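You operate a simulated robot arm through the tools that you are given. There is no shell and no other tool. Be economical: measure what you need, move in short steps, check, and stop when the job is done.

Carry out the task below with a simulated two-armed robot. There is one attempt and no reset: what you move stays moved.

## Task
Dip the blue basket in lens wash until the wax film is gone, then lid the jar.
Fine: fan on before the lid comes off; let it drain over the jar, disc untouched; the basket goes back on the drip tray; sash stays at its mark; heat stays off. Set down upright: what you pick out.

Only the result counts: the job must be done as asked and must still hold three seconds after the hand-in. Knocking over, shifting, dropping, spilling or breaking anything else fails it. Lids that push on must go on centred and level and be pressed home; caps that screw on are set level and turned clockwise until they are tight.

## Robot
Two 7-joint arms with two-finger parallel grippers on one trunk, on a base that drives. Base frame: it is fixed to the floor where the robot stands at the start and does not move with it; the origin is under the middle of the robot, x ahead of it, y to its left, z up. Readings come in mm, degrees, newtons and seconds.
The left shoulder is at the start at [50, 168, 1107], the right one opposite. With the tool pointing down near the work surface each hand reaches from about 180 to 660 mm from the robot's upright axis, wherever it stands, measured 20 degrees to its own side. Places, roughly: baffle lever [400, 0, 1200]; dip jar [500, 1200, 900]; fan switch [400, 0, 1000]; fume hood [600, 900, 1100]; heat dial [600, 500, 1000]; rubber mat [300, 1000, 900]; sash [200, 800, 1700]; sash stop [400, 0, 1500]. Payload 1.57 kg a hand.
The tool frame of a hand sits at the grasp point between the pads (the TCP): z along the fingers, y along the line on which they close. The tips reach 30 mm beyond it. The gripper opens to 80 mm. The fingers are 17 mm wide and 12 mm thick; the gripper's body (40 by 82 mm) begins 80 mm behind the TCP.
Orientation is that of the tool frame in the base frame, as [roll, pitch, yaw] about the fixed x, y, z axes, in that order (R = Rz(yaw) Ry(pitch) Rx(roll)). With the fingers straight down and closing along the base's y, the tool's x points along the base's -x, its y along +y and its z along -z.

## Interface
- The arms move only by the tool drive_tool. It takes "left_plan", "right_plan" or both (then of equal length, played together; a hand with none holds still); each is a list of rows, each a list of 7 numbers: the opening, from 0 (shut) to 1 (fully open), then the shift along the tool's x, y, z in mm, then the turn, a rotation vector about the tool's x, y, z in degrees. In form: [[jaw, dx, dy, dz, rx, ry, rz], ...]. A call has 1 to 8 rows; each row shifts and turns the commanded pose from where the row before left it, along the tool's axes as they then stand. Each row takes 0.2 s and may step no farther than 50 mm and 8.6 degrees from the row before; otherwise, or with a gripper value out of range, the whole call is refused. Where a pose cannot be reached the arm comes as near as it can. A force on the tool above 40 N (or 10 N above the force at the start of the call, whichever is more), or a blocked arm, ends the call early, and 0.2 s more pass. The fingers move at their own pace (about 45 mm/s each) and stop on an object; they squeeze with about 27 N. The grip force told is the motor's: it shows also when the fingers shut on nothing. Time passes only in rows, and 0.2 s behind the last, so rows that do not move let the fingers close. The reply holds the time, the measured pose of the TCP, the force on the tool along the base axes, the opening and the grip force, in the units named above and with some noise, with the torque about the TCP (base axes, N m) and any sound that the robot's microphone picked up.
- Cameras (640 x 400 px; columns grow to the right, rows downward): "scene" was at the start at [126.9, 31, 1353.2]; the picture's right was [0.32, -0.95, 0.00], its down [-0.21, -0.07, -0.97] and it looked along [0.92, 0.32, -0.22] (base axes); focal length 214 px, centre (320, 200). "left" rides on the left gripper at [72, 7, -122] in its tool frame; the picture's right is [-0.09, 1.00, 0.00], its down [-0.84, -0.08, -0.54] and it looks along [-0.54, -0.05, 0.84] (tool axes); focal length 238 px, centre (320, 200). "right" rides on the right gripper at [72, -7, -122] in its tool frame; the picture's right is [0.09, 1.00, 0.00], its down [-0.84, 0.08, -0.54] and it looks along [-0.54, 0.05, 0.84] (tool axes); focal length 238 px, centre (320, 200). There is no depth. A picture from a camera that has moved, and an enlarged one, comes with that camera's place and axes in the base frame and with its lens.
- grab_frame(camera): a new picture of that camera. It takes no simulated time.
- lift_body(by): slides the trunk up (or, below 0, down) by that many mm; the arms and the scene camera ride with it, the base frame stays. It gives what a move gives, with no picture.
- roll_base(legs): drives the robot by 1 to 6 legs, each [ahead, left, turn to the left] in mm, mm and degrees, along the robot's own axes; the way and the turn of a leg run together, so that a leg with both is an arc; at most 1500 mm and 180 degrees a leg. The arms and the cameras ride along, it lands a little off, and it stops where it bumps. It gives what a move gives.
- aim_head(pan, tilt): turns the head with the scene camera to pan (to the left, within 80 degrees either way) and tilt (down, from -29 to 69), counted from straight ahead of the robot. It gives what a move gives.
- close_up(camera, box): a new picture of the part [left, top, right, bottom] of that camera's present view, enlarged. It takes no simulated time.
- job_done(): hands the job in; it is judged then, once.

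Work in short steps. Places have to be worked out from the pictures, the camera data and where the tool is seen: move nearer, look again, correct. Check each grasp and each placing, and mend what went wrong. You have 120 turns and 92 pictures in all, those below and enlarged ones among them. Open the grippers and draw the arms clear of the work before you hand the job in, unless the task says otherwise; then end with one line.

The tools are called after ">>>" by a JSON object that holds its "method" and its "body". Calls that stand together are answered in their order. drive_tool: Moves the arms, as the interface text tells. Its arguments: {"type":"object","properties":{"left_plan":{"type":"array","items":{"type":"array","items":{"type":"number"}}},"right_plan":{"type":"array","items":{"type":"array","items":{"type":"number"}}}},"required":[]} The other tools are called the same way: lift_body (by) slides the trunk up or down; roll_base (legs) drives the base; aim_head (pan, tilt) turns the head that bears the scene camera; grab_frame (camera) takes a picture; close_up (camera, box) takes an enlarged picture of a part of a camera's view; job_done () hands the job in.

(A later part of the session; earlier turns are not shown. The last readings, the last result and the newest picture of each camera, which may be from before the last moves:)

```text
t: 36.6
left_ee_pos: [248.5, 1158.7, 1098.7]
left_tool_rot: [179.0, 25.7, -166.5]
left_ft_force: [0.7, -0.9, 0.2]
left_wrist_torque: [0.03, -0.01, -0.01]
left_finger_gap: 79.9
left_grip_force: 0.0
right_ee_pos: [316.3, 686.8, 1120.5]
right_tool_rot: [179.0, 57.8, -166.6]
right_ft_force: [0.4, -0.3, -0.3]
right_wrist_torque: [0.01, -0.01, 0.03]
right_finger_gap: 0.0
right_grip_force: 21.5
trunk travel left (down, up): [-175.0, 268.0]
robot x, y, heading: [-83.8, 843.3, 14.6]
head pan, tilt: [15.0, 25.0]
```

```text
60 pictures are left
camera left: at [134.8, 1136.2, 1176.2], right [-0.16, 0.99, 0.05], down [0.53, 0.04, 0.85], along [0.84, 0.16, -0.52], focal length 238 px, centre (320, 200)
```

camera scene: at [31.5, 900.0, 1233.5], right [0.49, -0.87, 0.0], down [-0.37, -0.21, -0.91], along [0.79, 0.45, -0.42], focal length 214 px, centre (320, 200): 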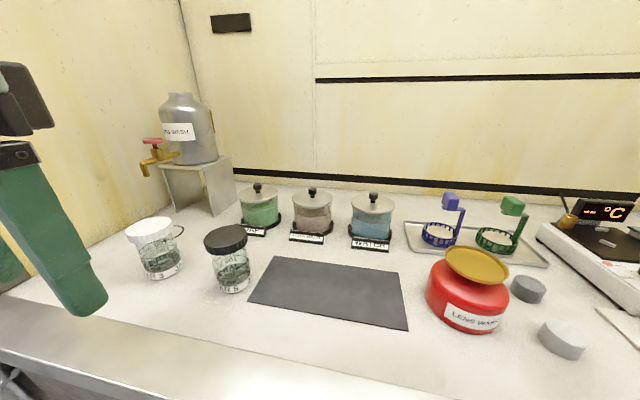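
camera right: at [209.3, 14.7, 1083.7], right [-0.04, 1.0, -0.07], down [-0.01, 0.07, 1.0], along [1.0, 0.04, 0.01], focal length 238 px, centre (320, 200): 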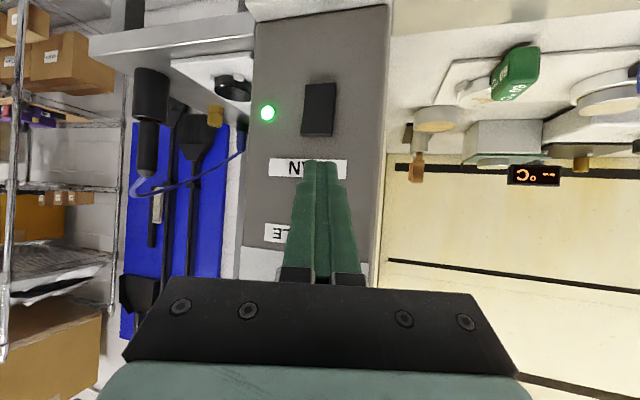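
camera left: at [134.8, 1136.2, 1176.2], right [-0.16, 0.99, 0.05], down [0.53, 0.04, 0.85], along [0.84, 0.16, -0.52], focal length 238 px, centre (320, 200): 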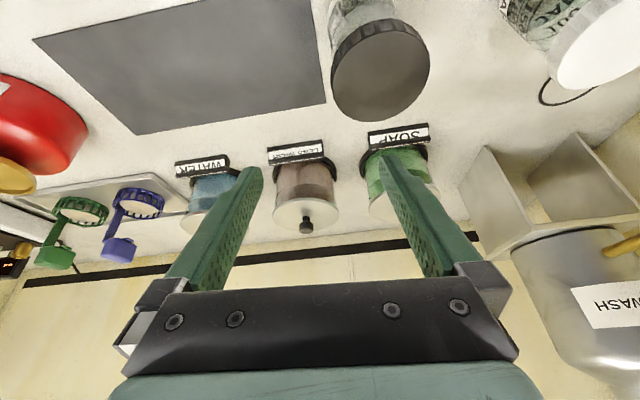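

The knob triangulates to about (479, 1176, 1014) and the basket's block to about (581, 862, 1017). I'll bring the left hand to just short of the lens wash knob and look again.

>>> {"method": "drive_tool", "body": {"left_plan": [[1, -34.1, -10.2, 27.2, 0, 0, 0], [1, -34.1, -10.2, 27.2, 0, 0, 0], [1, -34.1, -10.2, 27.2, 0, 0, 0], [1, -34.1, -10.2, 27.2, 0, 0, 0]]}}

>>> {"method": "grab_frame", "body": {"camera": "left"}}

>>> {"method": "grab_frame", "body": {"camera": "scene"}}

```text
t: 37.6
left_ee_pos: [402.3, 1167.5, 1044.5]
left_tool_rot: [179.2, 25.6, -166.4]
left_ft_force: [-0.1, -1.3, -0.8]
left_wrist_torque: [-0.02, 0.02, 0.0]
left_finger_gap: 79.8
left_grip_force: 0.0
left hand out of reach, approached as far as the arm can: row 4
right_ee_pos: [315.3, 687.8, 1121.2]
right_tool_rot: [179.2, 57.7, -166.6]
right_ft_force: [0.4, 0.5, 0.0]
right_wrist_torque: [0.0, -0.01, 0.0]
right_finger_gap: 0.1
right_grip_force: 21.3
trunk travel left (down, up): [-175.0, 268.0]
robot x, y, heading: [-87.1, 843.4, 14.8]
head pan, tilt: [15.0, 25.0]
```

```text
59 pictures are left
camera left: at [288.7, 1144.8, 1123.8], right [-0.16, 0.99, 0.05], down [0.53, 0.04, 0.85], along [0.84, 0.16, -0.52], focal length 238 px, centre (320, 200)
```

left: 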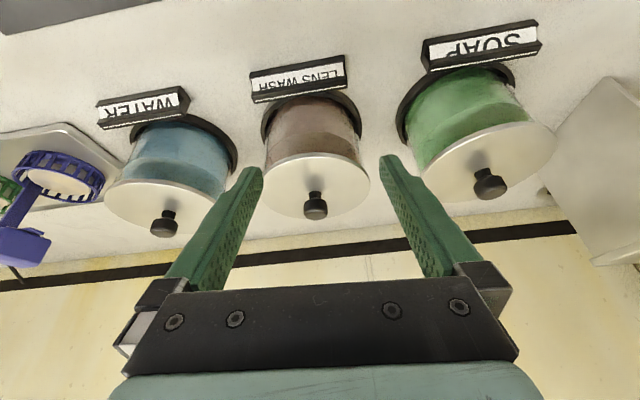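

```text
58 pictures are left
camera scene: at [31.5, 900.1, 1233.5], right [0.49, -0.87, 0.0], down [-0.37, -0.21, -0.91], along [0.79, 0.45, -0.42], focal length 214 px, centre (320, 200)
```

scene: 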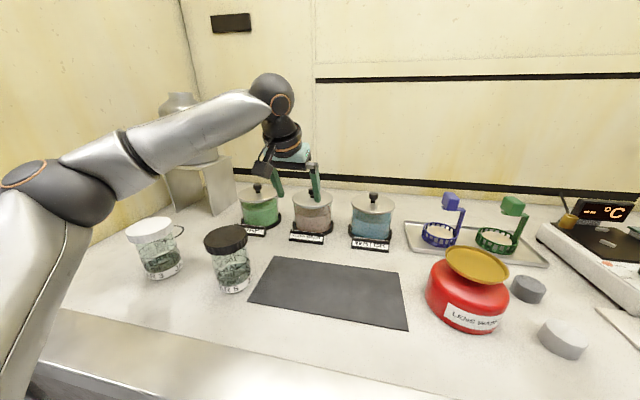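

The knob at (479, 1176, 1014) is confirmed and lies centred between the fingers, but the hand is at the limit of reach with the trunk low. I'll raise the trunk in steps and keep the forearm under the sash.

>>> {"method": "lift_body", "body": {"by": 60}}

>>> {"method": "drive_tool", "body": {"left_plan": [[1, 8.7, 0, 18, 0, 0, 0], [1, 8.7, 0, 18, 0, 0, 0], [1, -18, 0, 8.7, 0, 0, 0], [1, -18, 0, 8.7, 0, 0, 0]]}}

```text
t: 38.6
left_ee_pos: [402.0, 1167.2, 1106.1]
left_tool_rot: [179.1, 25.7, -166.5]
left_ft_force: [1.1, -1.4, 0.4]
left_wrist_torque: [0.0, -0.01, -0.02]
left_finger_gap: 79.9
left_grip_force: 0.1
right_ee_pos: [315.4, 687.5, 1181.0]
right_tool_rot: [179.0, 57.8, -166.6]
right_ft_force: [-1.1, -0.1, -0.1]
right_wrist_torque: [-0.01, 0.01, -0.02]
right_finger_gap: 0.0
right_grip_force: 21.2
trunk travel left (down, up): [-235.0, 208.0]
robot x, y, heading: [-83.7, 845.6, 14.6]
head pan, tilt: [15.0, 25.0]
```

```text
t: 39.6
left_ee_pos: [421.3, 1173.1, 1066.6]
left_tool_rot: [179.1, 25.8, -166.5]
left_ft_force: [0.0, 0.0, -0.1]
left_wrist_torque: [-0.01, 0.01, -0.02]
left_finger_gap: 79.9
left_grip_force: 0.1
left hand out of reach, approached as far as the arm can: row 4
right_ee_pos: [314.4, 687.5, 1181.9]
right_tool_rot: [179.1, 57.8, -166.6]
right_ft_force: [0.4, -0.3, 0.0]
right_wrist_torque: [0.01, 0.01, -0.01]
right_finger_gap: 0.0
right_grip_force: 21.3
trunk travel left (down, up): [-235.0, 208.0]
robot x, y, heading: [-86.8, 843.0, 14.2]
head pan, tilt: [15.0, 25.0]
```

The limit appears tied to the tilt, since this is well short of the stated reach. I'll un-tilt in place and try advancing with the tool vertical.

>>> {"method": "drive_tool", "body": {"left_plan": [[1, 0, 0, -5, 0, 8.5, 0], [1, 0, 0, -5, 0, 8.5, 0], [1, 0, 0, 0, 0, 8.5, 0], [1, -10, 0, 0, 0, 0, 0], [1, -10, 0, 0, 0, 0, 0]]}}

>>> {"method": "grab_frame", "body": {"camera": "scene"}}

```text
t: 40.8
left_ee_pos: [369.1, 1220.2, 1073.1]
left_tool_rot: [179.2, 5.9, -166.0]
left_ft_force: [0.6, 0.7, -0.2]
left_wrist_torque: [0.01, 0.01, -0.03]
left_finger_gap: 80.2
left_grip_force: 0.0
left hand out of reach, approached as far as the arm can: row 1, 2, 3, 4, 5
right_ee_pos: [314.4, 688.2, 1183.0]
right_tool_rot: [179.1, 57.7, -166.6]
right_ft_force: [0.2, -0.6, 0.1]
right_wrist_torque: [0.02, 0.01, -0.04]
right_finger_gap: 0.0
right_grip_force: 21.0
trunk travel left (down, up): [-235.0, 208.0]
robot x, y, heading: [-86.8, 845.5, 14.3]
head pan, tilt: [15.0, 25.0]
```

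```text
57 pictures are left
camera scene: at [31.2, 900.1, 1293.5], right [0.49, -0.87, 0.0], down [-0.37, -0.21, -0.91], along [0.79, 0.45, -0.42], focal length 214 px, centre (320, 200)
```

scene: 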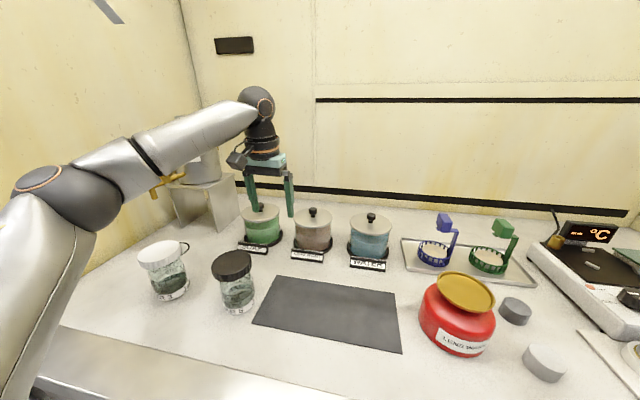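

Vertical is worse: the wrist is too high relative to the shoulder. Raising the trunk should level the shoulder with the wrist, so I'll retreat slightly, re-tilt, and lift further.

>>> {"method": "drive_tool", "body": {"left_plan": [[1, 40, 0, 0, 0, 0, 0], [1, 40, 0, 0, 0, 0, 0], [1, 0, 0, 0, 0, -8.5, 0], [1, 0, 0, 0, 0, -8.5, 0], [1, 0, 0, 0, 0, -8.5, 0]]}}

>>> {"method": "lift_body", "body": {"by": 80}}

>>> {"method": "grab_frame", "body": {"camera": "scene"}}

```text
t: 42.0
left_ee_pos: [291.8, 1200.4, 1064.1]
left_tool_rot: [179.0, 31.4, -166.6]
left_ft_force: [-0.4, -0.7, -0.1]
left_wrist_torque: [-0.01, -0.04, 0.0]
left_finger_gap: 79.9
left_grip_force: 0.1
right_ee_pos: [314.2, 687.3, 1182.3]
right_tool_rot: [179.1, 57.8, -166.6]
right_ft_force: [-0.1, -0.3, -0.2]
right_wrist_torque: [-0.06, 0.02, 0.03]
right_finger_gap: 0.0
right_grip_force: 21.8
trunk travel left (down, up): [-235.0, 208.0]
robot x, y, heading: [-90.2, 846.6, 14.6]
head pan, tilt: [15.0, 25.0]
```

```text
t: 43.1
left_ee_pos: [292.5, 1201.0, 1144.3]
left_tool_rot: [179.1, 31.2, -166.6]
left_ft_force: [-0.5, -0.6, -0.7]
left_wrist_torque: [0.0, 0.0, 0.0]
left_finger_gap: 80.2
left_grip_force: 0.0
right_ee_pos: [315.5, 687.8, 1261.9]
right_tool_rot: [179.1, 57.7, -166.6]
right_ft_force: [0.1, 0.6, 0.8]
right_wrist_torque: [0.0, 0.01, 0.02]
right_finger_gap: 0.1
right_grip_force: 21.0
trunk travel left (down, up): [-315.0, 128.0]
robot x, y, heading: [-82.0, 843.8, 14.7]
head pan, tilt: [15.0, 25.0]
```

```text
56 pictures are left
camera scene: at [31.4, 899.9, 1373.5], right [0.49, -0.87, 0.0], down [-0.37, -0.21, -0.91], along [0.79, 0.45, -0.42], focal length 214 px, centre (320, 200)
```

scene: 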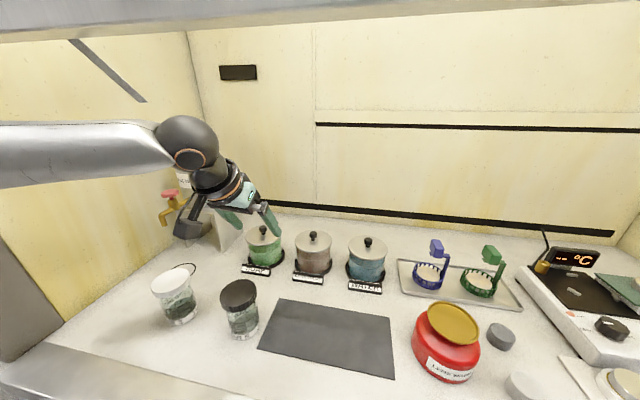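

Shoulder is now higher. I'll bring the left hand again to just short of the knob with a 31° tilt.

>>> {"method": "drive_tool", "body": {"left_plan": [[1, -15.4, -17.7, 35.3, 0, 0, 0], [1, -15.4, -17.7, 35.3, 0, 0, 0], [1, -15.4, -17.7, 35.3, 0, 0, 0], [1, -15.4, -17.7, 35.3, 0, 0, 0]]}}

```text
t: 44.1
left_ee_pos: [434.7, 1164.0, 1056.0]
left_tool_rot: [179.1, 31.3, -166.5]
left_ft_force: [0.3, -0.2, -0.4]
left_wrist_torque: [0.0, 0.0, -0.03]
left_finger_gap: 79.9
left_grip_force: 0.0
right_ee_pos: [316.3, 687.5, 1260.9]
right_tool_rot: [179.0, 57.8, -166.6]
right_ft_force: [0.1, 0.2, 0.3]
right_wrist_torque: [-0.03, 0.0, 0.0]
right_finger_gap: 0.0
right_grip_force: 21.8
trunk travel left (down, up): [-315.0, 128.0]
robot x, y, heading: [-83.7, 842.3, 14.5]
head pan, tilt: [15.0, 25.0]
```

Reached. One check with the wrist camera before closing in on the knob.

>>> {"method": "grab_frame", "body": {"camera": "left"}}

```text
55 pictures are left
camera left: at [312.9, 1140.4, 1120.5], right [-0.16, 0.98, 0.06], down [0.44, 0.02, 0.9], along [0.88, 0.17, -0.44], focal length 238 px, centre (320, 200)
```

left: 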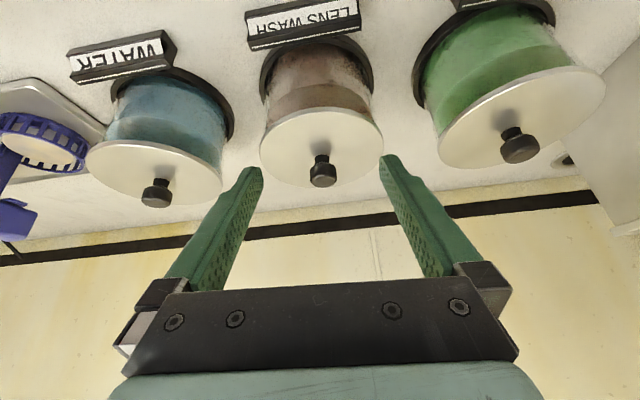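

The knob and stem are consistent: cap at z 1014, lid top about 996. I'll advance to the knob and close.

>>> {"method": "drive_tool", "body": {"left_plan": [[1, -8.8, 0.5, 19.4, 0, 0, 0], [1, -8.8, 0.5, 19.4, 0, 0, 0], [0.2, 0, 0, 0, 0, 0, 0], [0.2, 0, 0, 0, 0, 0, 0], [0, 0, 0, 0, 0, 0, 0], [0, 0, 0, 0, 0, 0, 0], [0, 0, 0, 0, 0, 0, 0]]}}

>>> {"method": "grab_frame", "body": {"camera": "left"}}

```text
t: 45.8
left_ee_pos: [453.3, 1179.5, 1033.0]
left_tool_rot: [179.0, 31.4, -166.5]
left_ft_force: [-5.9, -6.1, 3.4]
left_wrist_torque: [-0.12, 0.09, -0.15]
left_finger_gap: 0.0
left_grip_force: 13.5
left hand out of reach, approached as far as the arm can: row 2
right_ee_pos: [313.7, 686.3, 1261.4]
right_tool_rot: [178.9, 57.9, -166.7]
right_ft_force: [0.1, 0.7, -0.7]
right_wrist_torque: [0.0, 0.02, -0.05]
right_finger_gap: 0.0
right_grip_force: 21.3
trunk travel left (down, up): [-315.0, 128.0]
robot x, y, heading: [-87.1, 840.5, 14.5]
head pan, tilt: [15.0, 25.0]
heard: snap
```

```text
54 pictures are left
camera left: at [333.2, 1155.8, 1098.1], right [-0.16, 0.98, 0.06], down [0.44, 0.02, 0.9], along [0.88, 0.17, -0.44], focal length 238 px, centre (320, 200)
```

left: 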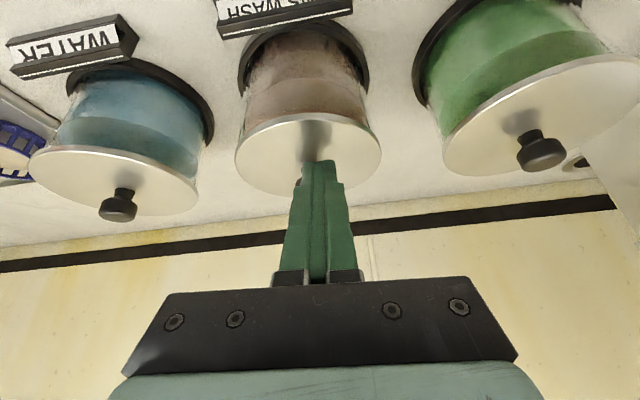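

Row 2 was out of reach, so the fingers shut just in front of the knob with a snap. I'll check that the lid and knob are intact.

>>> {"method": "close_up", "body": {"camera": "left", "box": [220, 80, 420, 220]}}

>>> {"method": "close_up", "body": {"camera": "scene", "box": [240, 190, 400, 310]}}

```text
2.86 times, centred on (320, 150) of left
camera zoom: at [333.2, 1155.8, 1098.1], right [-0.16, 0.98, 0.06], down [0.44, 0.02, 0.9], along [0.88, 0.17, -0.44], focal length 681 px, centre (320, 343)
```

zoom: 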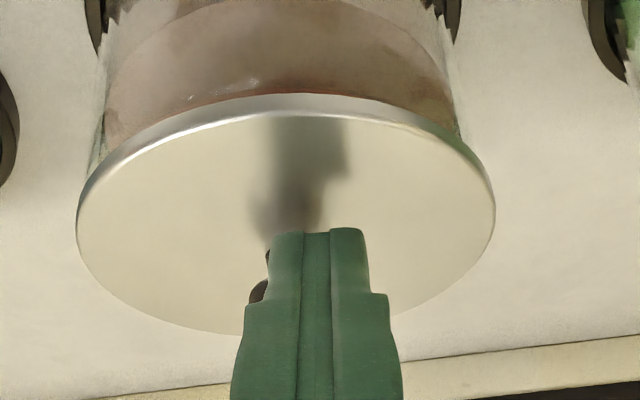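

```text
3.33 times, centred on (320, 250) of scene
camera zoom: at [30.0, 899.4, 1373.7], right [0.49, -0.87, 0.0], down [-0.37, -0.21, -0.91], along [0.79, 0.45, -0.42], focal length 715 px, centre (320, 33)
```

zoom: 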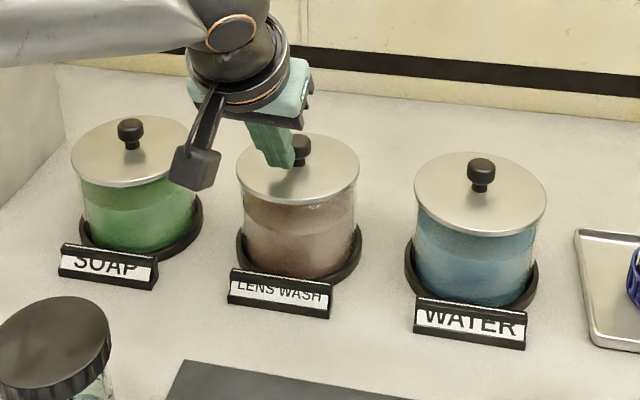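

The lid is intact and still seated. I'll back off, tilt further to about 48°, and lift the trunk a little more to gain reach.

>>> {"method": "drive_tool", "body": {"left_plan": [[0, 0, 0, -30, 0, 0, 0], [0, 10, 0, -30, 0, 0, 0], [1, 0, 0, 0, 0, -8.5, 0], [1, 0, 0, 0, 0, -8.5, 0], [1, 0, 0, 0, 0, 0, 0]]}}

>>> {"method": "lift_body", "body": {"by": 40}}

```text
t: 47.0
left_ee_pos: [415.7, 1169.6, 1077.7]
left_tool_rot: [178.7, 48.3, -166.9]
left_ft_force: [0.2, 0.2, 0.4]
left_wrist_torque: [0.01, 0.0, -0.01]
left_finger_gap: 67.9
left_grip_force: 0.1
right_ee_pos: [314.6, 687.9, 1261.4]
right_tool_rot: [179.1, 57.7, -166.6]
right_ft_force: [0.5, 0.0, 0.2]
right_wrist_torque: [-0.01, 0.01, -0.01]
right_finger_gap: 0.1
right_grip_force: 21.7
trunk travel left (down, up): [-315.0, 128.0]
robot x, y, heading: [-88.4, 842.0, 14.6]
head pan, tilt: [15.0, 25.0]
```

```text
t: 47.8
left_ee_pos: [415.6, 1168.3, 1117.1]
left_tool_rot: [178.8, 48.4, -167.0]
left_ft_force: [-0.6, -0.2, 0.9]
left_wrist_torque: [0.04, 0.01, 0.02]
left_finger_gap: 79.8
left_grip_force: 0.0
right_ee_pos: [315.0, 688.0, 1300.7]
right_tool_rot: [179.1, 57.8, -166.6]
right_ft_force: [0.1, -0.7, 0.5]
right_wrist_torque: [0.01, -0.03, 0.0]
right_finger_gap: 0.0
right_grip_force: 21.3
trunk travel left (down, up): [-355.0, 88.0]
robot x, y, heading: [-88.3, 839.7, 14.7]
head pan, tilt: [15.0, 25.0]
```

Now I'll bring the left hand onto the knob with this steeper tilt, without closing yet, and lower the right hand away from the sash at the same time.

>>> {"method": "drive_tool", "body": {"left_plan": [[1, 11.3, -2.3, 31.9, 0, 0, 0], [1, 11.3, -2.3, 31.9, 0, 0, 0], [1, 11.3, -2.3, 31.9, 0, 0, 0]], "right_plan": [[0, 28, 0, 17.8, 0, 0, 0], [0, 28, 0, 17.8, 0, 0, 0], [0, 28, 0, 17.8, 0, 0, 0]]}}

>>> {"method": "close_up", "body": {"camera": "left", "box": [200, 80, 440, 230]}}

```text
t: 48.6
left_ee_pos: [465.6, 1175.5, 1027.7]
left_tool_rot: [178.7, 48.3, -167.0]
left_ft_force: [0.3, -0.3, -0.3]
left_wrist_torque: [0.0, 0.03, -0.02]
left_finger_gap: 80.2
left_grip_force: 0.0
right_ee_pos: [343.0, 691.2, 1231.7]
right_tool_rot: [179.1, 57.7, -166.5]
right_ft_force: [-0.6, -0.1, 0.4]
right_wrist_torque: [-0.01, 0.03, 0.02]
right_finger_gap: 0.0
right_grip_force: 21.5
right hand out of reach, approached as far as the arm can: row 2, 3
trunk travel left (down, up): [-355.0, 88.0]
robot x, y, heading: [-85.9, 840.6, 14.4]
head pan, tilt: [15.0, 25.0]
```

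```text
2.67 times, centred on (320, 155) of left
camera zoom: at [330.8, 1148.3, 1053.9], right [-0.18, 0.98, 0.08], down [0.17, -0.05, 0.98], along [0.97, 0.19, -0.16], focal length 636 px, centre (320, 320)
```

zoom: 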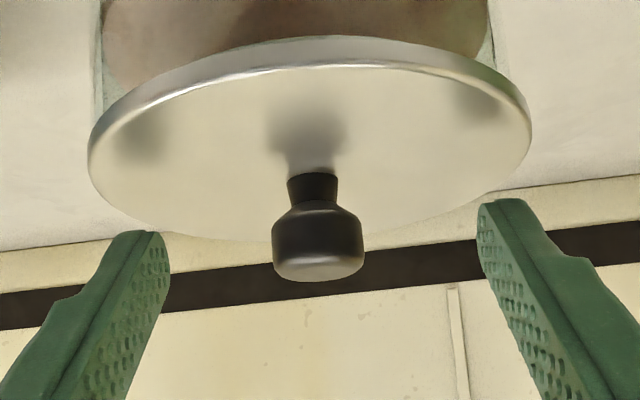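

The knob sits nicely between the fingers. Closing now.

>>> {"method": "drive_tool", "body": {"left_plan": [[0.3, 0, 0, 0, 0, 0, 0], [0.2, 0, 0, 0, 0, 0, 0], [0, 0, 0, 0, 0, 0, 0], [0, 0, 0, 0, 0, 0, 0], [0, 0, 0, 0, 0, 0, 0]]}}

>>> {"method": "close_up", "body": {"camera": "left", "box": [200, 80, 440, 230]}}

```text
t: 49.8
left_ee_pos: [465.1, 1175.2, 1028.2]
left_tool_rot: [178.9, 48.3, -167.0]
left_ft_force: [1.2, -0.5, 0.0]
left_wrist_torque: [-0.11, -0.02, -0.03]
left_finger_gap: 22.7
left_grip_force: 26.1
right_ee_pos: [341.2, 691.2, 1231.5]
right_tool_rot: [179.1, 57.8, -166.6]
right_ft_force: [0.0, 0.6, 0.5]
right_wrist_torque: [-0.01, -0.03, -0.02]
right_finger_gap: 0.3
right_grip_force: 21.8
trunk travel left (down, up): [-355.0, 88.0]
robot x, y, heading: [-87.4, 840.9, 14.7]
head pan, tilt: [15.0, 25.0]
```

```text
2.67 times, centred on (320, 155) of left
camera zoom: at [330.1, 1148.1, 1054.4], right [-0.18, 0.98, 0.08], down [0.17, -0.05, 0.98], along [0.97, 0.19, -0.16], focal length 636 px, centre (320, 320)
```

zoom: 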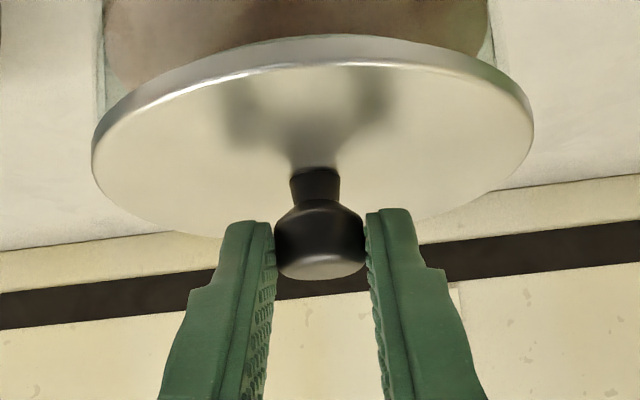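

Gripped at gap 22.7 mm, TCP (465, 1175, 1028) as the seated reference. I'll lift straight up in small steps, watching the force.

>>> {"method": "drive_tool", "body": {"left_plan": [[0, -3, 0, -2.7, 0, 0, 0], [0, -3, 0, -2.7, 0, 0, 0], [0, -6, 0, -5.3, 0, 0, 0], [0, -10, 0, -9, 0, 0, 0], [0, -15, 0, -13.3, 0, 0, 0]]}}

>>> {"method": "grab_frame", "body": {"camera": "scene"}}

```text
t: 51.0
left_ee_pos: [464.5, 1174.0, 1077.6]
left_tool_rot: [178.8, 48.4, -167.1]
left_ft_force: [-0.4, 1.0, -1.2]
left_wrist_torque: [0.03, 0.01, -0.01]
left_finger_gap: 22.8
left_grip_force: 26.9
right_ee_pos: [342.0, 689.9, 1232.9]
right_tool_rot: [179.0, 57.8, -166.6]
right_ft_force: [-0.4, -0.7, 0.5]
right_wrist_torque: [0.0, 0.01, -0.01]
right_finger_gap: 0.1
right_grip_force: 21.3
trunk travel left (down, up): [-355.0, 88.0]
robot x, y, heading: [-84.6, 847.0, 14.6]
head pan, tilt: [15.0, 25.0]
```

```text
49 pictures are left
camera scene: at [31.1, 899.8, 1413.6], right [0.49, -0.87, 0.0], down [-0.37, -0.21, -0.91], along [0.79, 0.45, -0.42], focal length 214 px, centre (320, 200)
```

scene: 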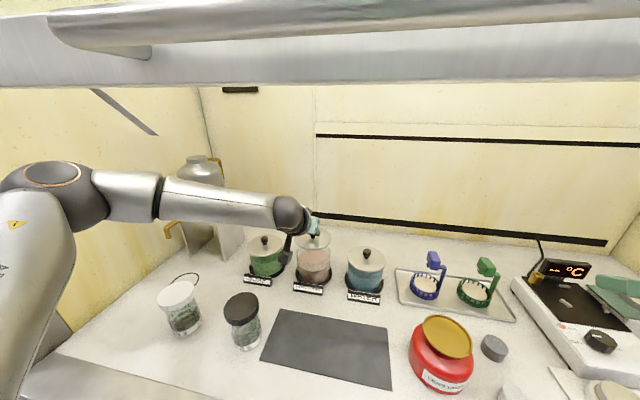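

The lid is off and held. The mat's centre is near (314, 1044), so I'll carry the lid back and right to above it.

>>> {"method": "drive_tool", "body": {"left_plan": [[0, 29.9, 0, -33.6, 0, 0, 0], [0, 29.9, 0, -33.6, 0, 0, 0], [0, 22.6, -32.5, -25.4, 0, 0, 0], [0, 22.6, -32.5, -25.4, 0, 0, 0], [0, 22.6, -32.5, -25.4, 0, 0, 0]]}}

>>> {"method": "grab_frame", "body": {"camera": "scene"}}

```text
t: 52.2
left_ee_pos: [301.1, 1046.9, 1082.0]
left_tool_rot: [178.9, 48.4, -167.1]
left_ft_force: [0.1, -0.6, -0.8]
left_wrist_torque: [0.01, 0.01, 0.0]
left_finger_gap: 22.7
left_grip_force: 26.7
left hand out of reach, approached as far as the arm can: row 5
right_ee_pos: [341.3, 690.0, 1231.4]
right_tool_rot: [179.1, 57.7, -166.6]
right_ft_force: [-1.2, -0.2, 0.0]
right_wrist_torque: [0.03, -0.03, 0.03]
right_finger_gap: 0.0
right_grip_force: 21.0
trunk travel left (down, up): [-355.0, 88.0]
robot x, y, heading: [-85.2, 842.5, 14.3]
head pan, tilt: [15.0, 25.0]
```

```text
48 pictures are left
camera scene: at [30.6, 899.7, 1413.7], right [0.49, -0.87, 0.0], down [-0.37, -0.21, -0.91], along [0.79, 0.45, -0.42], focal length 214 px, centre (320, 200)
```

scene: 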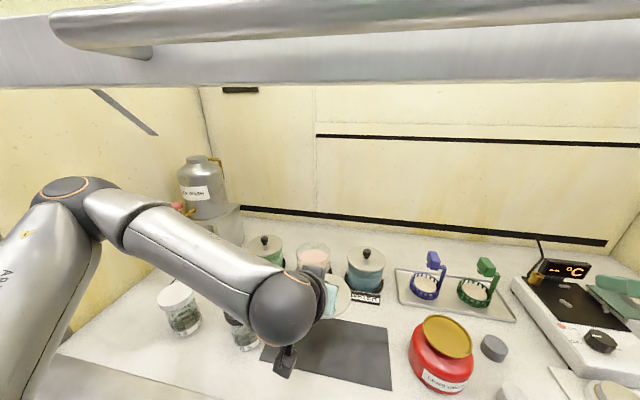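

The lid is over the mat. I'll lower it 120 mm, then go by feel.

>>> {"method": "drive_tool", "body": {"left_plan": [[0, 29.9, 0, 26.6, 0, 0, 0], [0, 29.9, 0, 26.6, 0, 0, 0], [0, 29.9, 0, 26.6, 0, 0, 0]]}}

>>> {"method": "grab_frame", "body": {"camera": "left"}}

```text
t: 53.0
left_ee_pos: [291.6, 1087.2, 982.1]
left_tool_rot: [179.1, 48.2, -167.1]
left_ft_force: [-0.2, 0.5, -1.3]
left_wrist_torque: [0.03, 0.0, -0.04]
left_finger_gap: 22.9
left_grip_force: 26.8
left hand out of reach, approached as far as the arm can: row 1, 2, 3
right_ee_pos: [341.5, 690.8, 1231.7]
right_tool_rot: [179.1, 57.7, -166.5]
right_ft_force: [-0.3, 1.0, -0.1]
right_wrist_torque: [0.04, 0.01, 0.03]
right_finger_gap: 0.0
right_grip_force: 21.5
trunk travel left (down, up): [-355.0, 88.0]
robot x, y, heading: [-87.0, 844.9, 14.5]
head pan, tilt: [15.0, 25.0]
```

```text
47 pictures are left
camera left: at [157.4, 1060.8, 1008.0], right [-0.18, 0.98, 0.08], down [0.17, -0.05, 0.98], along [0.97, 0.19, -0.16], focal length 238 px, centre (320, 200)
```

left: 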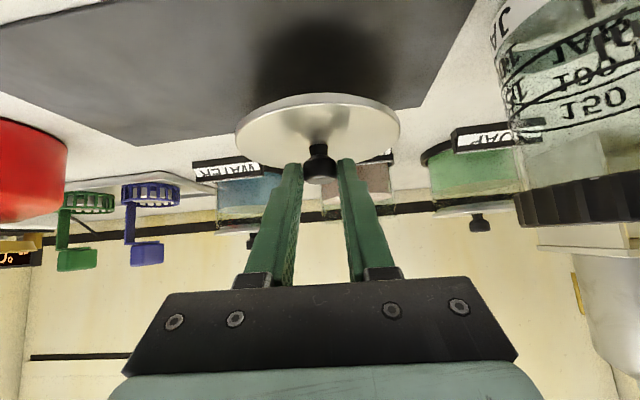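

The hand drifted left but the lid is still wholly over the mat, about 45 mm up and clear of JAR 5. I'll use the trunk to lower it straight down.

>>> {"method": "lift_body", "body": {"by": -30}}

>>> {"method": "close_up", "body": {"camera": "left", "box": [160, 0, 480, 200]}}

```text
t: 53.7
left_ee_pos: [292.6, 1086.9, 952.5]
left_tool_rot: [179.0, 48.4, -167.1]
left_ft_force: [0.8, 0.1, -0.4]
left_wrist_torque: [0.02, 0.03, 0.01]
left_finger_gap: 22.6
left_grip_force: 27.1
right_ee_pos: [341.6, 691.0, 1203.0]
right_tool_rot: [179.1, 57.8, -166.6]
right_ft_force: [-0.9, 0.4, -0.4]
right_wrist_torque: [0.0, -0.01, 0.0]
right_finger_gap: 0.1
right_grip_force: 22.2
trunk travel left (down, up): [-325.0, 118.0]
robot x, y, heading: [-82.6, 841.7, 14.6]
head pan, tilt: [15.0, 25.0]
```

```text
2.00 times, centred on (320, 100) of left
camera zoom: at [157.6, 1060.6, 978.5], right [-0.18, 0.98, 0.08], down [0.17, -0.05, 0.98], along [0.97, 0.19, -0.16], focal length 477 px, centre (320, 400)
```

zoom: 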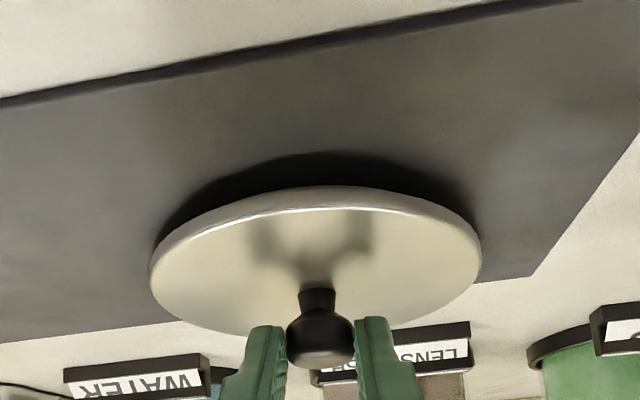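

The lid is about 12 mm above the mat and its far edge lies near the mat's back edge. I'll pull it back 12 mm, then lower a little more.

>>> {"method": "drive_tool", "body": {"left_plan": [[0, 8, -8, -9, 0, 0, 0], [0, 0, 0, 0, 0, 0, 0]]}}

>>> {"method": "lift_body", "body": {"by": -8}}

>>> {"method": "close_up", "body": {"camera": "left", "box": [160, 0, 480, 200]}}

```text
t: 54.3
left_ee_pos: [280.2, 1081.4, 955.3]
left_tool_rot: [179.1, 48.3, -167.1]
left_ft_force: [-0.2, 0.2, -0.2]
left_wrist_torque: [-0.01, 0.03, 0.0]
left_finger_gap: 22.8
left_grip_force: 27.1
left hand out of reach, approached as far as the arm can: row 1
right_ee_pos: [341.3, 691.9, 1201.6]
right_tool_rot: [179.1, 57.7, -166.5]
right_ft_force: [0.1, 0.3, 0.3]
right_wrist_torque: [-0.04, -0.01, -0.04]
right_finger_gap: 0.0
right_grip_force: 21.5
trunk travel left (down, up): [-325.0, 118.0]
robot x, y, heading: [-83.7, 843.2, 14.4]
head pan, tilt: [15.0, 25.0]
```

```text
t: 54.9
left_ee_pos: [282.4, 1083.7, 948.8]
left_tool_rot: [179.1, 48.4, -167.0]
left_ft_force: [-1.2, 2.6, 7.8]
left_wrist_torque: [-0.17, 0.08, -0.04]
left_finger_gap: 22.6
left_grip_force: 26.6
right_ee_pos: [341.3, 690.8, 1194.3]
right_tool_rot: [179.1, 57.9, -166.4]
right_ft_force: [-0.2, 0.1, 0.7]
right_wrist_torque: [0.04, 0.0, -0.03]
right_finger_gap: 0.0
right_grip_force: 21.4
trunk travel left (down, up): [-317.0, 126.0]
robot x, y, heading: [-85.2, 843.3, 14.6]
head pan, tilt: [15.0, 25.0]
```

```text
2.00 times, centred on (320, 100) of left
camera zoom: at [146.4, 1056.2, 975.3], right [-0.18, 0.98, 0.08], down [0.17, -0.05, 0.98], along [0.97, 0.19, -0.15], focal length 477 px, centre (320, 400)
```

zoom: 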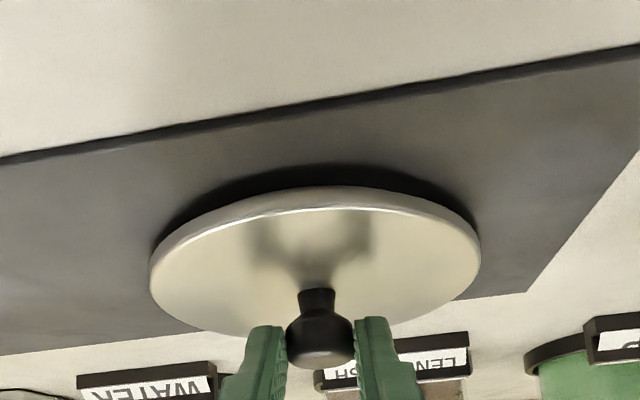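

Contact: 7.8 N upward, so the lid rests on the mat. I'll open and back out along the fingers.

>>> {"method": "drive_tool", "body": {"left_plan": [[0.35, 0, 0, 0, 0, 0, 0], [0.5, 0, 0, 0, 0, 0, 0], [0.7, 0, 0, 0, 0, 0, 0], [1, 0, 0, 0, 0, 0, 0]]}}

>>> {"method": "close_up", "body": {"camera": "left", "box": [160, 0, 480, 200]}}

```text
t: 55.9
left_ee_pos: [281.0, 1082.7, 949.2]
left_tool_rot: [179.1, 48.3, -167.2]
left_ft_force: [0.5, -0.1, -1.0]
left_wrist_torque: [0.01, 0.0, 0.02]
left_finger_gap: 80.0
left_grip_force: 0.1
right_ee_pos: [342.7, 691.4, 1195.1]
right_tool_rot: [179.0, 57.8, -166.5]
right_ft_force: [0.7, -1.0, -0.1]
right_wrist_torque: [0.01, 0.0, 0.0]
right_finger_gap: 0.1
right_grip_force: 21.1
trunk travel left (down, up): [-317.0, 126.0]
robot x, y, heading: [-84.7, 840.4, 14.3]
head pan, tilt: [15.0, 25.0]
```

```text
2.00 times, centred on (320, 100) of left
camera zoom: at [146.4, 1056.1, 974.4], right [-0.18, 0.98, 0.08], down [0.17, -0.05, 0.98], along [0.97, 0.19, -0.16], focal length 477 px, centre (320, 400)
```

zoom: 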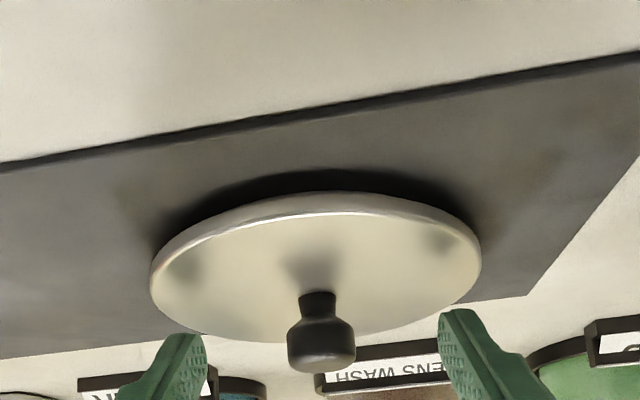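

The lid stands stable on the mat. I'll lift straight up, then roll right so the left hand can reach the basket.

>>> {"method": "lift_body", "body": {"by": 100}}

>>> {"method": "drive_tool", "body": {"left_plan": [[1, -28, 0, -25, 0, 0, 0], [1, -28, 0, -25, 0, 0, 0]], "right_plan": [[0, 20, 40, 0, 0, 0, 0], [0, 20, 40, 0, 0, 0, 0]]}}

>>> {"method": "roll_base", "body": {"legs": [[-15, 0, 0], [0, -290, 0]]}}

>>> {"method": "grab_frame", "body": {"camera": "scene"}}

```text
t: 57.2
left_ee_pos: [281.2, 1083.0, 1049.2]
left_tool_rot: [179.0, 48.3, -166.9]
left_ft_force: [-0.4, 1.0, -0.7]
left_wrist_torque: [0.01, 0.0, 0.01]
left_finger_gap: 80.0
left_grip_force: 0.0
right_ee_pos: [342.4, 690.3, 1294.7]
right_tool_rot: [179.1, 57.7, -166.6]
right_ft_force: [-0.8, 0.4, -0.4]
right_wrist_torque: [-0.02, 0.0, 0.02]
right_finger_gap: 0.0
right_grip_force: 21.5
trunk travel left (down, up): [-417.0, 26.0]
robot x, y, heading: [-87.8, 842.0, 14.5]
head pan, tilt: [15.0, 25.0]
```

```text
t: 58.0
left_ee_pos: [263.8, 1076.2, 1073.3]
left_tool_rot: [179.2, 40.4, -166.9]
left_ft_force: [0.1, 0.6, -0.4]
left_wrist_torque: [0.01, 0.0, 0.0]
left_finger_gap: 79.8
left_grip_force: 0.1
right_ee_pos: [325.3, 769.6, 1280.2]
right_tool_rot: [179.2, 57.5, -166.8]
right_ft_force: [0.3, 0.1, 0.4]
right_wrist_torque: [0.0, 0.03, -0.02]
right_finger_gap: 0.1
right_grip_force: 21.4
right hand out of reach, approached as far as the arm can: row 1, 2
trunk travel left (down, up): [-417.0, 26.0]
robot x, y, heading: [-82.2, 841.9, 14.3]
head pan, tilt: [15.0, 25.0]
stopped in row 2 (left hand): the arm was blocked; the commanded pose is now the measured one
```

```text
t: 61.6
left_ee_pos: [320.0, 786.1, 1084.9]
left_tool_rot: [179.1, 42.1, -166.9]
left_ft_force: [-0.1, -0.7, -0.3]
left_wrist_torque: [0.02, -0.02, 0.03]
left_finger_gap: 79.9
left_grip_force: 0.0
right_ee_pos: [376.8, 480.2, 1282.3]
right_tool_rot: [179.1, 57.7, -166.8]
right_ft_force: [-0.2, 0.0, 0.2]
right_wrist_torque: [-0.02, -0.01, 0.07]
right_finger_gap: 0.0
right_grip_force: 21.0
trunk travel left (down, up): [-417.0, 26.0]
robot x, y, heading: [-30.9, 549.6, 14.0]
head pan, tilt: [15.0, 25.0]
```

```text
43 pictures are left
camera scene: at [87.8, 607.6, 1475.6], right [0.49, -0.87, 0.0], down [-0.37, -0.21, -0.91], along [0.79, 0.45, -0.42], focal length 214 px, centre (320, 200)
```

scene: 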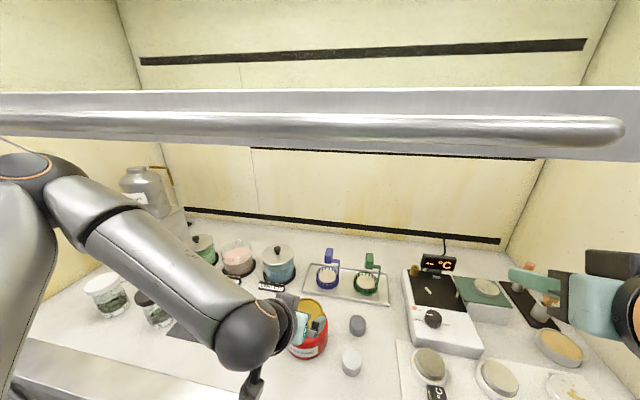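

The left arm was briefly blocked on rising, probably the forearm under the sash handle, so I'll keep the trunk lower. I'll lower it 60 mm, roll forward to the cabinet and look closely at the basket.

>>> {"method": "lift_body", "body": {"by": -55}}

>>> {"method": "roll_base", "body": {"legs": [[14, 0, 0]]}}

>>> {"method": "close_up", "body": {"camera": "scene", "box": [270, 190, 430, 290]}}

>>> {"method": "grab_frame", "body": {"camera": "left"}}

```text
t: 62.6
left_ee_pos: [319.4, 786.4, 1029.8]
left_tool_rot: [179.2, 42.1, -167.1]
left_ft_force: [0.2, 0.3, -0.6]
left_wrist_torque: [-0.01, 0.01, 0.03]
left_finger_gap: 79.9
left_grip_force: 0.1
right_ee_pos: [376.1, 480.9, 1228.2]
right_tool_rot: [179.1, 57.7, -166.7]
right_ft_force: [0.0, 0.5, 0.2]
right_wrist_torque: [-0.03, 0.01, -0.01]
right_finger_gap: 0.0
right_grip_force: 21.9
trunk travel left (down, up): [-362.0, 81.0]
robot x, y, heading: [-28.3, 550.5, 14.1]
head pan, tilt: [15.0, 25.0]
```

```text
t: 63.3
left_ee_pos: [319.5, 786.0, 1030.5]
left_tool_rot: [179.3, 42.0, -167.0]
left_ft_force: [-0.4, -0.1, -0.2]
left_wrist_torque: [0.0, 0.01, 0.02]
left_finger_gap: 79.9
left_grip_force: 0.1
right_ee_pos: [376.8, 481.1, 1228.8]
right_tool_rot: [179.0, 57.6, -166.7]
right_ft_force: [0.4, -0.4, 0.2]
right_wrist_torque: [0.0, -0.01, -0.03]
right_finger_gap: 0.0
right_grip_force: 21.9
trunk travel left (down, up): [-362.0, 81.0]
robot x, y, heading: [-32.2, 550.3, 14.4]
head pan, tilt: [15.0, 25.0]
stopped in leg 1: the robot was blocked; the commanded pose is now the measured one
```

```text
4.00 times, centred on (350, 240) of scene
camera zoom: at [86.9, 607.9, 1420.6], right [0.49, -0.87, 0.0], down [-0.37, -0.21, -0.91], along [0.79, 0.44, -0.42], focal length 858 px, centre (200, 40)
```

zoom: 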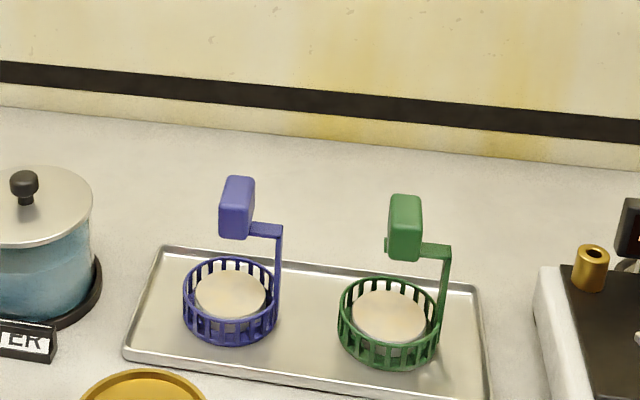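

```text
41 pictures are left
camera left: at [188.7, 760.7, 1071.1], right [-0.17, 0.98, 0.07], down [0.27, -0.02, 0.96], along [0.95, 0.18, -0.26], focal length 238 px, centre (320, 200)
```

left: 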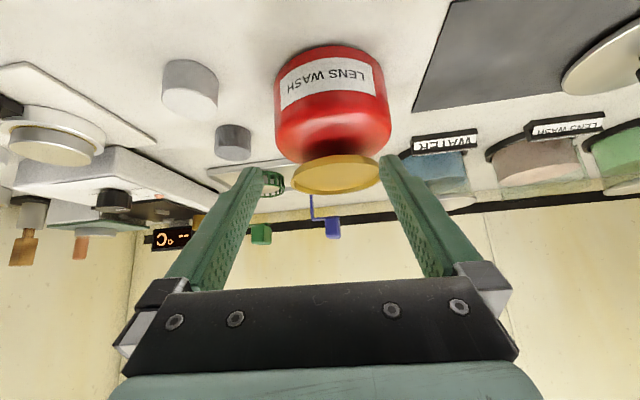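

The block works out at about (592, 857, 1012). Forward motion was blocked although the base should still have room, so I suspect an arm touches the sash handle. I'll look right.

>>> {"method": "aim_head", "body": {"pan": -35, "tilt": 10}}

>>> {"method": "grab_frame", "body": {"camera": "scene"}}

```text
t: 64.5
left_ee_pos: [319.2, 786.6, 1029.1]
left_tool_rot: [179.1, 42.1, -167.0]
left_ft_force: [-0.5, -0.6, -0.4]
left_wrist_torque: [-0.01, 0.01, -0.01]
left_finger_gap: 80.2
left_grip_force: 0.0
right_ee_pos: [377.1, 480.4, 1228.0]
right_tool_rot: [178.9, 57.8, -166.7]
right_ft_force: [0.4, -0.4, 0.6]
right_wrist_torque: [0.0, 0.0, 0.01]
right_finger_gap: 0.1
right_grip_force: 21.4
trunk travel left (down, up): [-362.0, 81.0]
robot x, y, heading: [-32.6, 551.5, 14.3]
head pan, tilt: [-35.0, 10.0]
```

```text
40 pictures are left
camera scene: at [93.9, 530.0, 1444.9], right [-0.35, -0.94, 0.0], down [-0.16, 0.06, -0.98], along [0.92, -0.35, -0.17], focal length 214 px, centre (320, 200)
```

scene: 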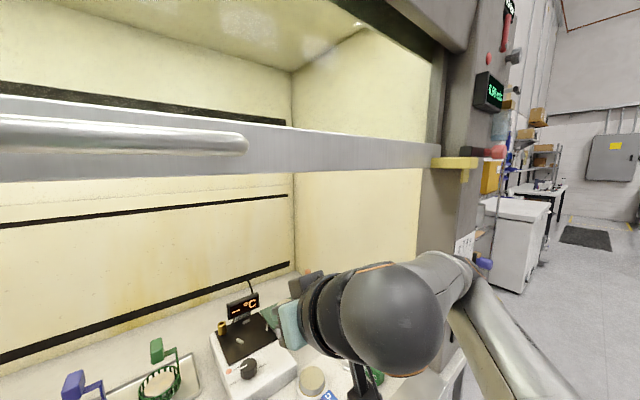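

The right elbow sits very close to the hood's right post and is likely what blocks. I'll fold the right hand back, swinging the tool to vertical about its wrist, so I can park it in front of the counter.

>>> {"method": "drive_tool", "body": {"right_plan": [[0, 31, -6, 0, 0, 8.3, 0], [0, 31, -6, 0, 0, 8.3, 0], [0, 31, -6, 0, 0, 8.3, 0], [0, 31, -6, 0, 0, 8.3, 0], [0, 31, -6, 0, 0, 8.3, 0], [0, 28, -6, 0, 0, 8.3, 0], [0, 25, -6, 0, 0, 8, 0]]}}

```text
t: 66.0
left_ee_pos: [319.8, 786.6, 1030.4]
left_tool_rot: [179.2, 42.0, -166.9]
left_ft_force: [-0.6, -0.4, -0.1]
left_wrist_torque: [-0.01, 0.01, 0.01]
left_finger_gap: 80.1
left_grip_force: 0.0
right_ee_pos: [231.6, 401.9, 1123.3]
right_tool_rot: [179.5, -0.2, -166.1]
right_ft_force: [-0.2, -0.2, -0.2]
right_wrist_torque: [-0.01, 0.0, 0.0]
right_finger_gap: 0.0
right_grip_force: 21.7
right hand out of reach, approached as far as the arm can: row 3, 5
trunk travel left (down, up): [-362.0, 81.0]
robot x, y, heading: [-31.1, 552.8, 14.2]
head pan, tilt: [-35.0, 10.0]
```

The right hand is vertical at 218 mm ahead. I'll lower it in front of the counter, then try rolling forward.

>>> {"method": "drive_tool", "body": {"right_plan": [[0, 0, 0, 45, 0, 0, 0], [0, 0, 0, 45, 0, 0, 0], [0, 0, 0, 45, 0, 0, 0], [0, 0, 0, 45, 0, 0, 0], [0, 0, 0, 45, 0, 0, 0], [0, 0, 0, 45, 0, 0, 0]]}}

>>> {"method": "aim_head", "body": {"pan": 15, "tilt": 25}}

>>> {"method": "roll_base", "body": {"legs": [[25, 0, 0]]}}

```text
t: 67.5
left_ee_pos: [318.3, 786.7, 1030.5]
left_tool_rot: [179.2, 42.1, -167.0]
left_ft_force: [-0.3, -0.3, 0.8]
left_wrist_torque: [-0.01, -0.01, 0.01]
left_finger_gap: 79.9
left_grip_force: 0.1
right_ee_pos: [272.5, 423.6, 868.3]
right_tool_rot: [179.4, -0.1, -165.9]
right_ft_force: [-0.7, 0.4, 0.2]
right_wrist_torque: [-0.04, -0.01, 0.02]
right_finger_gap: 0.0
right_grip_force: 21.0
right hand out of reach, approached as far as the arm can: row 1, 2, 3
trunk travel left (down, up): [-362.0, 81.0]
robot x, y, heading: [-30.8, 554.4, 14.6]
head pan, tilt: [-35.0, 10.0]
```

```text
t: 68.6
left_ee_pos: [320.0, 786.6, 1028.6]
left_tool_rot: [179.2, 42.1, -167.1]
left_ft_force: [-0.1, 0.3, -0.4]
left_wrist_torque: [0.01, 0.01, -0.04]
left_finger_gap: 80.0
left_grip_force: 0.2
right_ee_pos: [273.1, 423.4, 869.1]
right_tool_rot: [179.5, -0.1, -166.0]
right_ft_force: [0.1, 0.3, -0.7]
right_wrist_torque: [0.0, 0.04, 0.06]
right_finger_gap: 0.0
right_grip_force: 21.6
trunk travel left (down, up): [-362.0, 81.0]
robot x, y, heading: [-26.5, 552.0, 14.4]
head pan, tilt: [15.0, 25.0]
```

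```text
t: 69.3
left_ee_pos: [319.3, 785.4, 1030.6]
left_tool_rot: [179.2, 42.2, -167.0]
left_ft_force: [0.2, 0.2, 0.5]
left_wrist_torque: [0.03, 0.0, -0.03]
left_finger_gap: 80.0
left_grip_force: 0.1
right_ee_pos: [273.7, 423.0, 868.3]
right_tool_rot: [179.5, -0.1, -166.1]
right_ft_force: [-0.1, 0.8, -0.3]
right_wrist_torque: [-0.04, 0.02, 0.02]
right_finger_gap: 0.2
right_grip_force: 21.5
trunk travel left (down, up): [-362.0, 81.0]
robot x, y, heading: [-34.5, 549.5, 14.6]
head pan, tilt: [15.0, 25.0]
stopped in leg 1: the robot was blocked; the commanded pose is now the measured one
```

Still blocked: probably the base meets a drawer handle (one lies near y 755). I'll back off slightly, shift right about 55 mm to fit between handles, square up 4° to the hood, and go forward.

>>> {"method": "roll_base", "body": {"legs": [[-12, 0, 0], [0, -55, 4], [60, 0, 0]]}}

>>> {"method": "grab_frame", "body": {"camera": "scene"}}

```text
t: 71.3
left_ee_pos: [312.1, 754.9, 1029.6]
left_tool_rot: [179.2, 42.2, -163.1]
left_ft_force: [0.1, -0.1, -0.2]
left_wrist_torque: [0.0, 0.05, 0.0]
left_finger_gap: 80.0
left_grip_force: 0.1
right_ee_pos: [288.9, 388.9, 870.4]
right_tool_rot: [179.5, -0.2, -162.0]
right_ft_force: [-0.3, 0.5, -0.2]
right_wrist_torque: [0.06, 0.0, 0.0]
right_finger_gap: 0.0
right_grip_force: 21.7
trunk travel left (down, up): [-362.0, 81.0]
robot x, y, heading: [-26.5, 498.8, 18.3]
head pan, tilt: [15.0, 25.0]
stopped in leg 3: the robot was blocked; the commanded pose is now the measured one
```

```text
39 pictures are left
camera scene: at [90.8, 560.6, 1420.6], right [0.55, -0.84, 0.0], down [-0.35, -0.23, -0.91], along [0.76, 0.5, -0.42], focal length 214 px, centre (320, 200)
```

scene: 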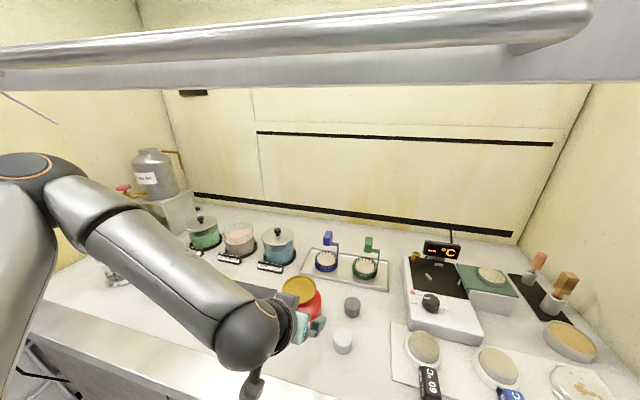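

The left elbow sits right at the sash-handle height, so it, not the base, is likely what blocks. I'll extend the left arm forward over the red can, which lowers the elbow, and look at the arm.

>>> {"method": "drive_tool", "body": {"left_plan": [[1, -35.4, 2, 16.7, 0, 0, 0], [1, -35.4, 2, 16.7, 0, 0, 0], [1, -35.4, 2, 16.7, 0, 0, 0], [1, -35.4, 2, 16.7, 0, 0, 0]]}}

>>> {"method": "lift_body", "body": {"by": -30}}

>>> {"method": "roll_base", "body": {"legs": [[50, 0, 0]]}}

>>> {"method": "grab_frame", "body": {"camera": "scene"}}

```text
t: 72.3
left_ee_pos: [450.7, 808.9, 1073.7]
left_tool_rot: [179.3, 42.2, -163.3]
left_ft_force: [0.1, 0.6, -0.2]
left_wrist_torque: [-0.04, 0.01, -0.01]
left_finger_gap: 80.0
left_grip_force: 0.1
right_ee_pos: [290.1, 387.9, 870.6]
right_tool_rot: [179.5, -0.2, -162.1]
right_ft_force: [0.4, 0.1, -0.2]
right_wrist_torque: [0.02, -0.02, 0.01]
right_finger_gap: 0.0
right_grip_force: 22.0
trunk travel left (down, up): [-362.0, 81.0]
robot x, y, heading: [-20.3, 500.5, 18.1]
head pan, tilt: [15.0, 25.0]
```

```text
t: 73.0
left_ee_pos: [451.1, 809.1, 1044.3]
left_tool_rot: [179.1, 42.2, -163.1]
left_ft_force: [0.2, 0.7, -0.1]
left_wrist_torque: [-0.01, 0.0, 0.01]
left_finger_gap: 79.8
left_grip_force: 0.0
right_ee_pos: [289.9, 389.2, 839.4]
right_tool_rot: [179.5, -0.1, -162.0]
right_ft_force: [1.3, -0.2, 0.0]
right_wrist_torque: [-0.02, -0.01, -0.02]
right_finger_gap: 0.2
right_grip_force: 21.3
trunk travel left (down, up): [-332.0, 111.0]
robot x, y, heading: [-20.2, 498.1, 18.1]
head pan, tilt: [15.0, 25.0]
```

```text
t: 73.7
left_ee_pos: [450.1, 810.6, 1043.8]
left_tool_rot: [179.2, 42.2, -163.3]
left_ft_force: [-0.9, -0.6, -0.2]
left_wrist_torque: [-0.02, 0.0, 0.02]
left_finger_gap: 80.0
left_grip_force: 0.0
right_ee_pos: [288.9, 389.2, 839.6]
right_tool_rot: [179.5, -0.2, -161.9]
right_ft_force: [0.0, -0.3, 0.9]
right_wrist_torque: [-0.01, 0.01, 0.01]
right_finger_gap: 0.0
right_grip_force: 21.1
trunk travel left (down, up): [-332.0, 111.0]
robot x, y, heading: [-24.2, 493.6, 18.2]
head pan, tilt: [15.0, 25.0]
stopped in leg 1: the robot was blocked; the commanded pose is now the measured one
```

```text
38 pictures are left
camera scene: at [91.2, 561.0, 1390.6], right [0.55, -0.84, 0.0], down [-0.35, -0.23, -0.91], along [0.76, 0.5, -0.42], focal length 214 px, centre (320, 200)
```

scene: 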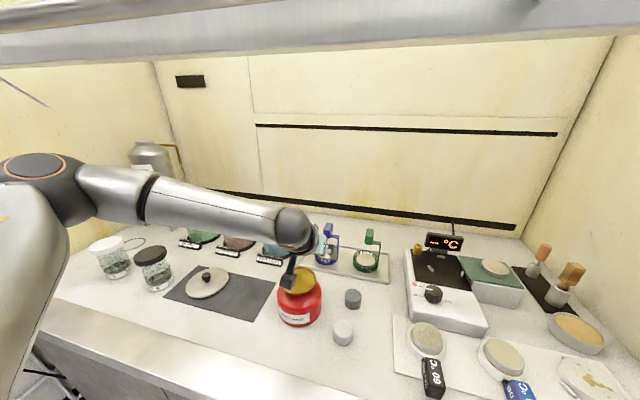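

The base really is at its limit here. Turning the robot clockwise brings the left shoulder about 100 mm closer, so I'll first swing the left hand to my left, over the mat and high.

>>> {"method": "drive_tool", "body": {"left_plan": [[1, 8.9, 38.6, -15.7, 0, 0, 0], [1, 8.9, 38.6, -15.7, 0, 0, 0], [1, 8.9, 38.6, -15.7, 0, 0, 0], [1, 8.9, 38.6, -15.7, 0, 0, 0], [1, 8.9, 38.6, -15.7, 0, 0, 0], [1, 8.9, 38.6, -15.7, 0, 0, 0], [1, 8.9, 38.6, -15.7, 0, 0, 0]]}}

>>> {"method": "grab_frame", "body": {"camera": "scene"}}

```text
t: 75.3
left_ee_pos: [257.8, 1034.1, 1085.3]
left_tool_rot: [179.0, 42.1, -163.3]
left_ft_force: [-0.9, 0.3, 0.2]
left_wrist_torque: [0.02, -0.04, -0.02]
left_finger_gap: 79.9
left_grip_force: 0.2
right_ee_pos: [288.4, 388.2, 840.2]
right_tool_rot: [179.4, -0.2, -162.1]
right_ft_force: [-0.2, -0.8, -0.1]
right_wrist_torque: [0.01, -0.01, 0.01]
right_finger_gap: 0.0
right_grip_force: 21.2
trunk travel left (down, up): [-332.0, 111.0]
robot x, y, heading: [-19.0, 496.7, 18.6]
head pan, tilt: [15.0, 25.0]
```

```text
37 pictures are left
camera scene: at [91.3, 561.7, 1390.6], right [0.55, -0.84, 0.0], down [-0.35, -0.23, -0.91], along [0.76, 0.5, -0.42], focal length 214 px, centre (320, 200)
```

scene: 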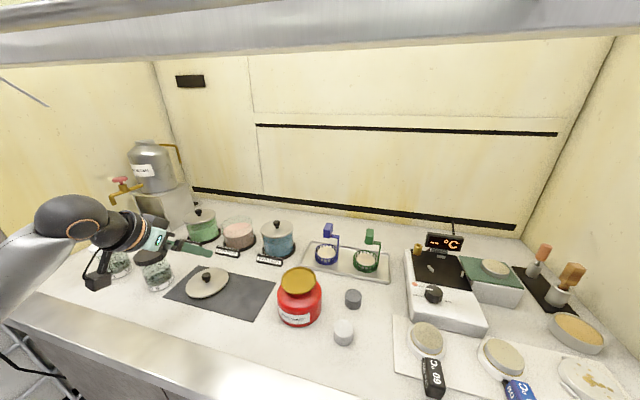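

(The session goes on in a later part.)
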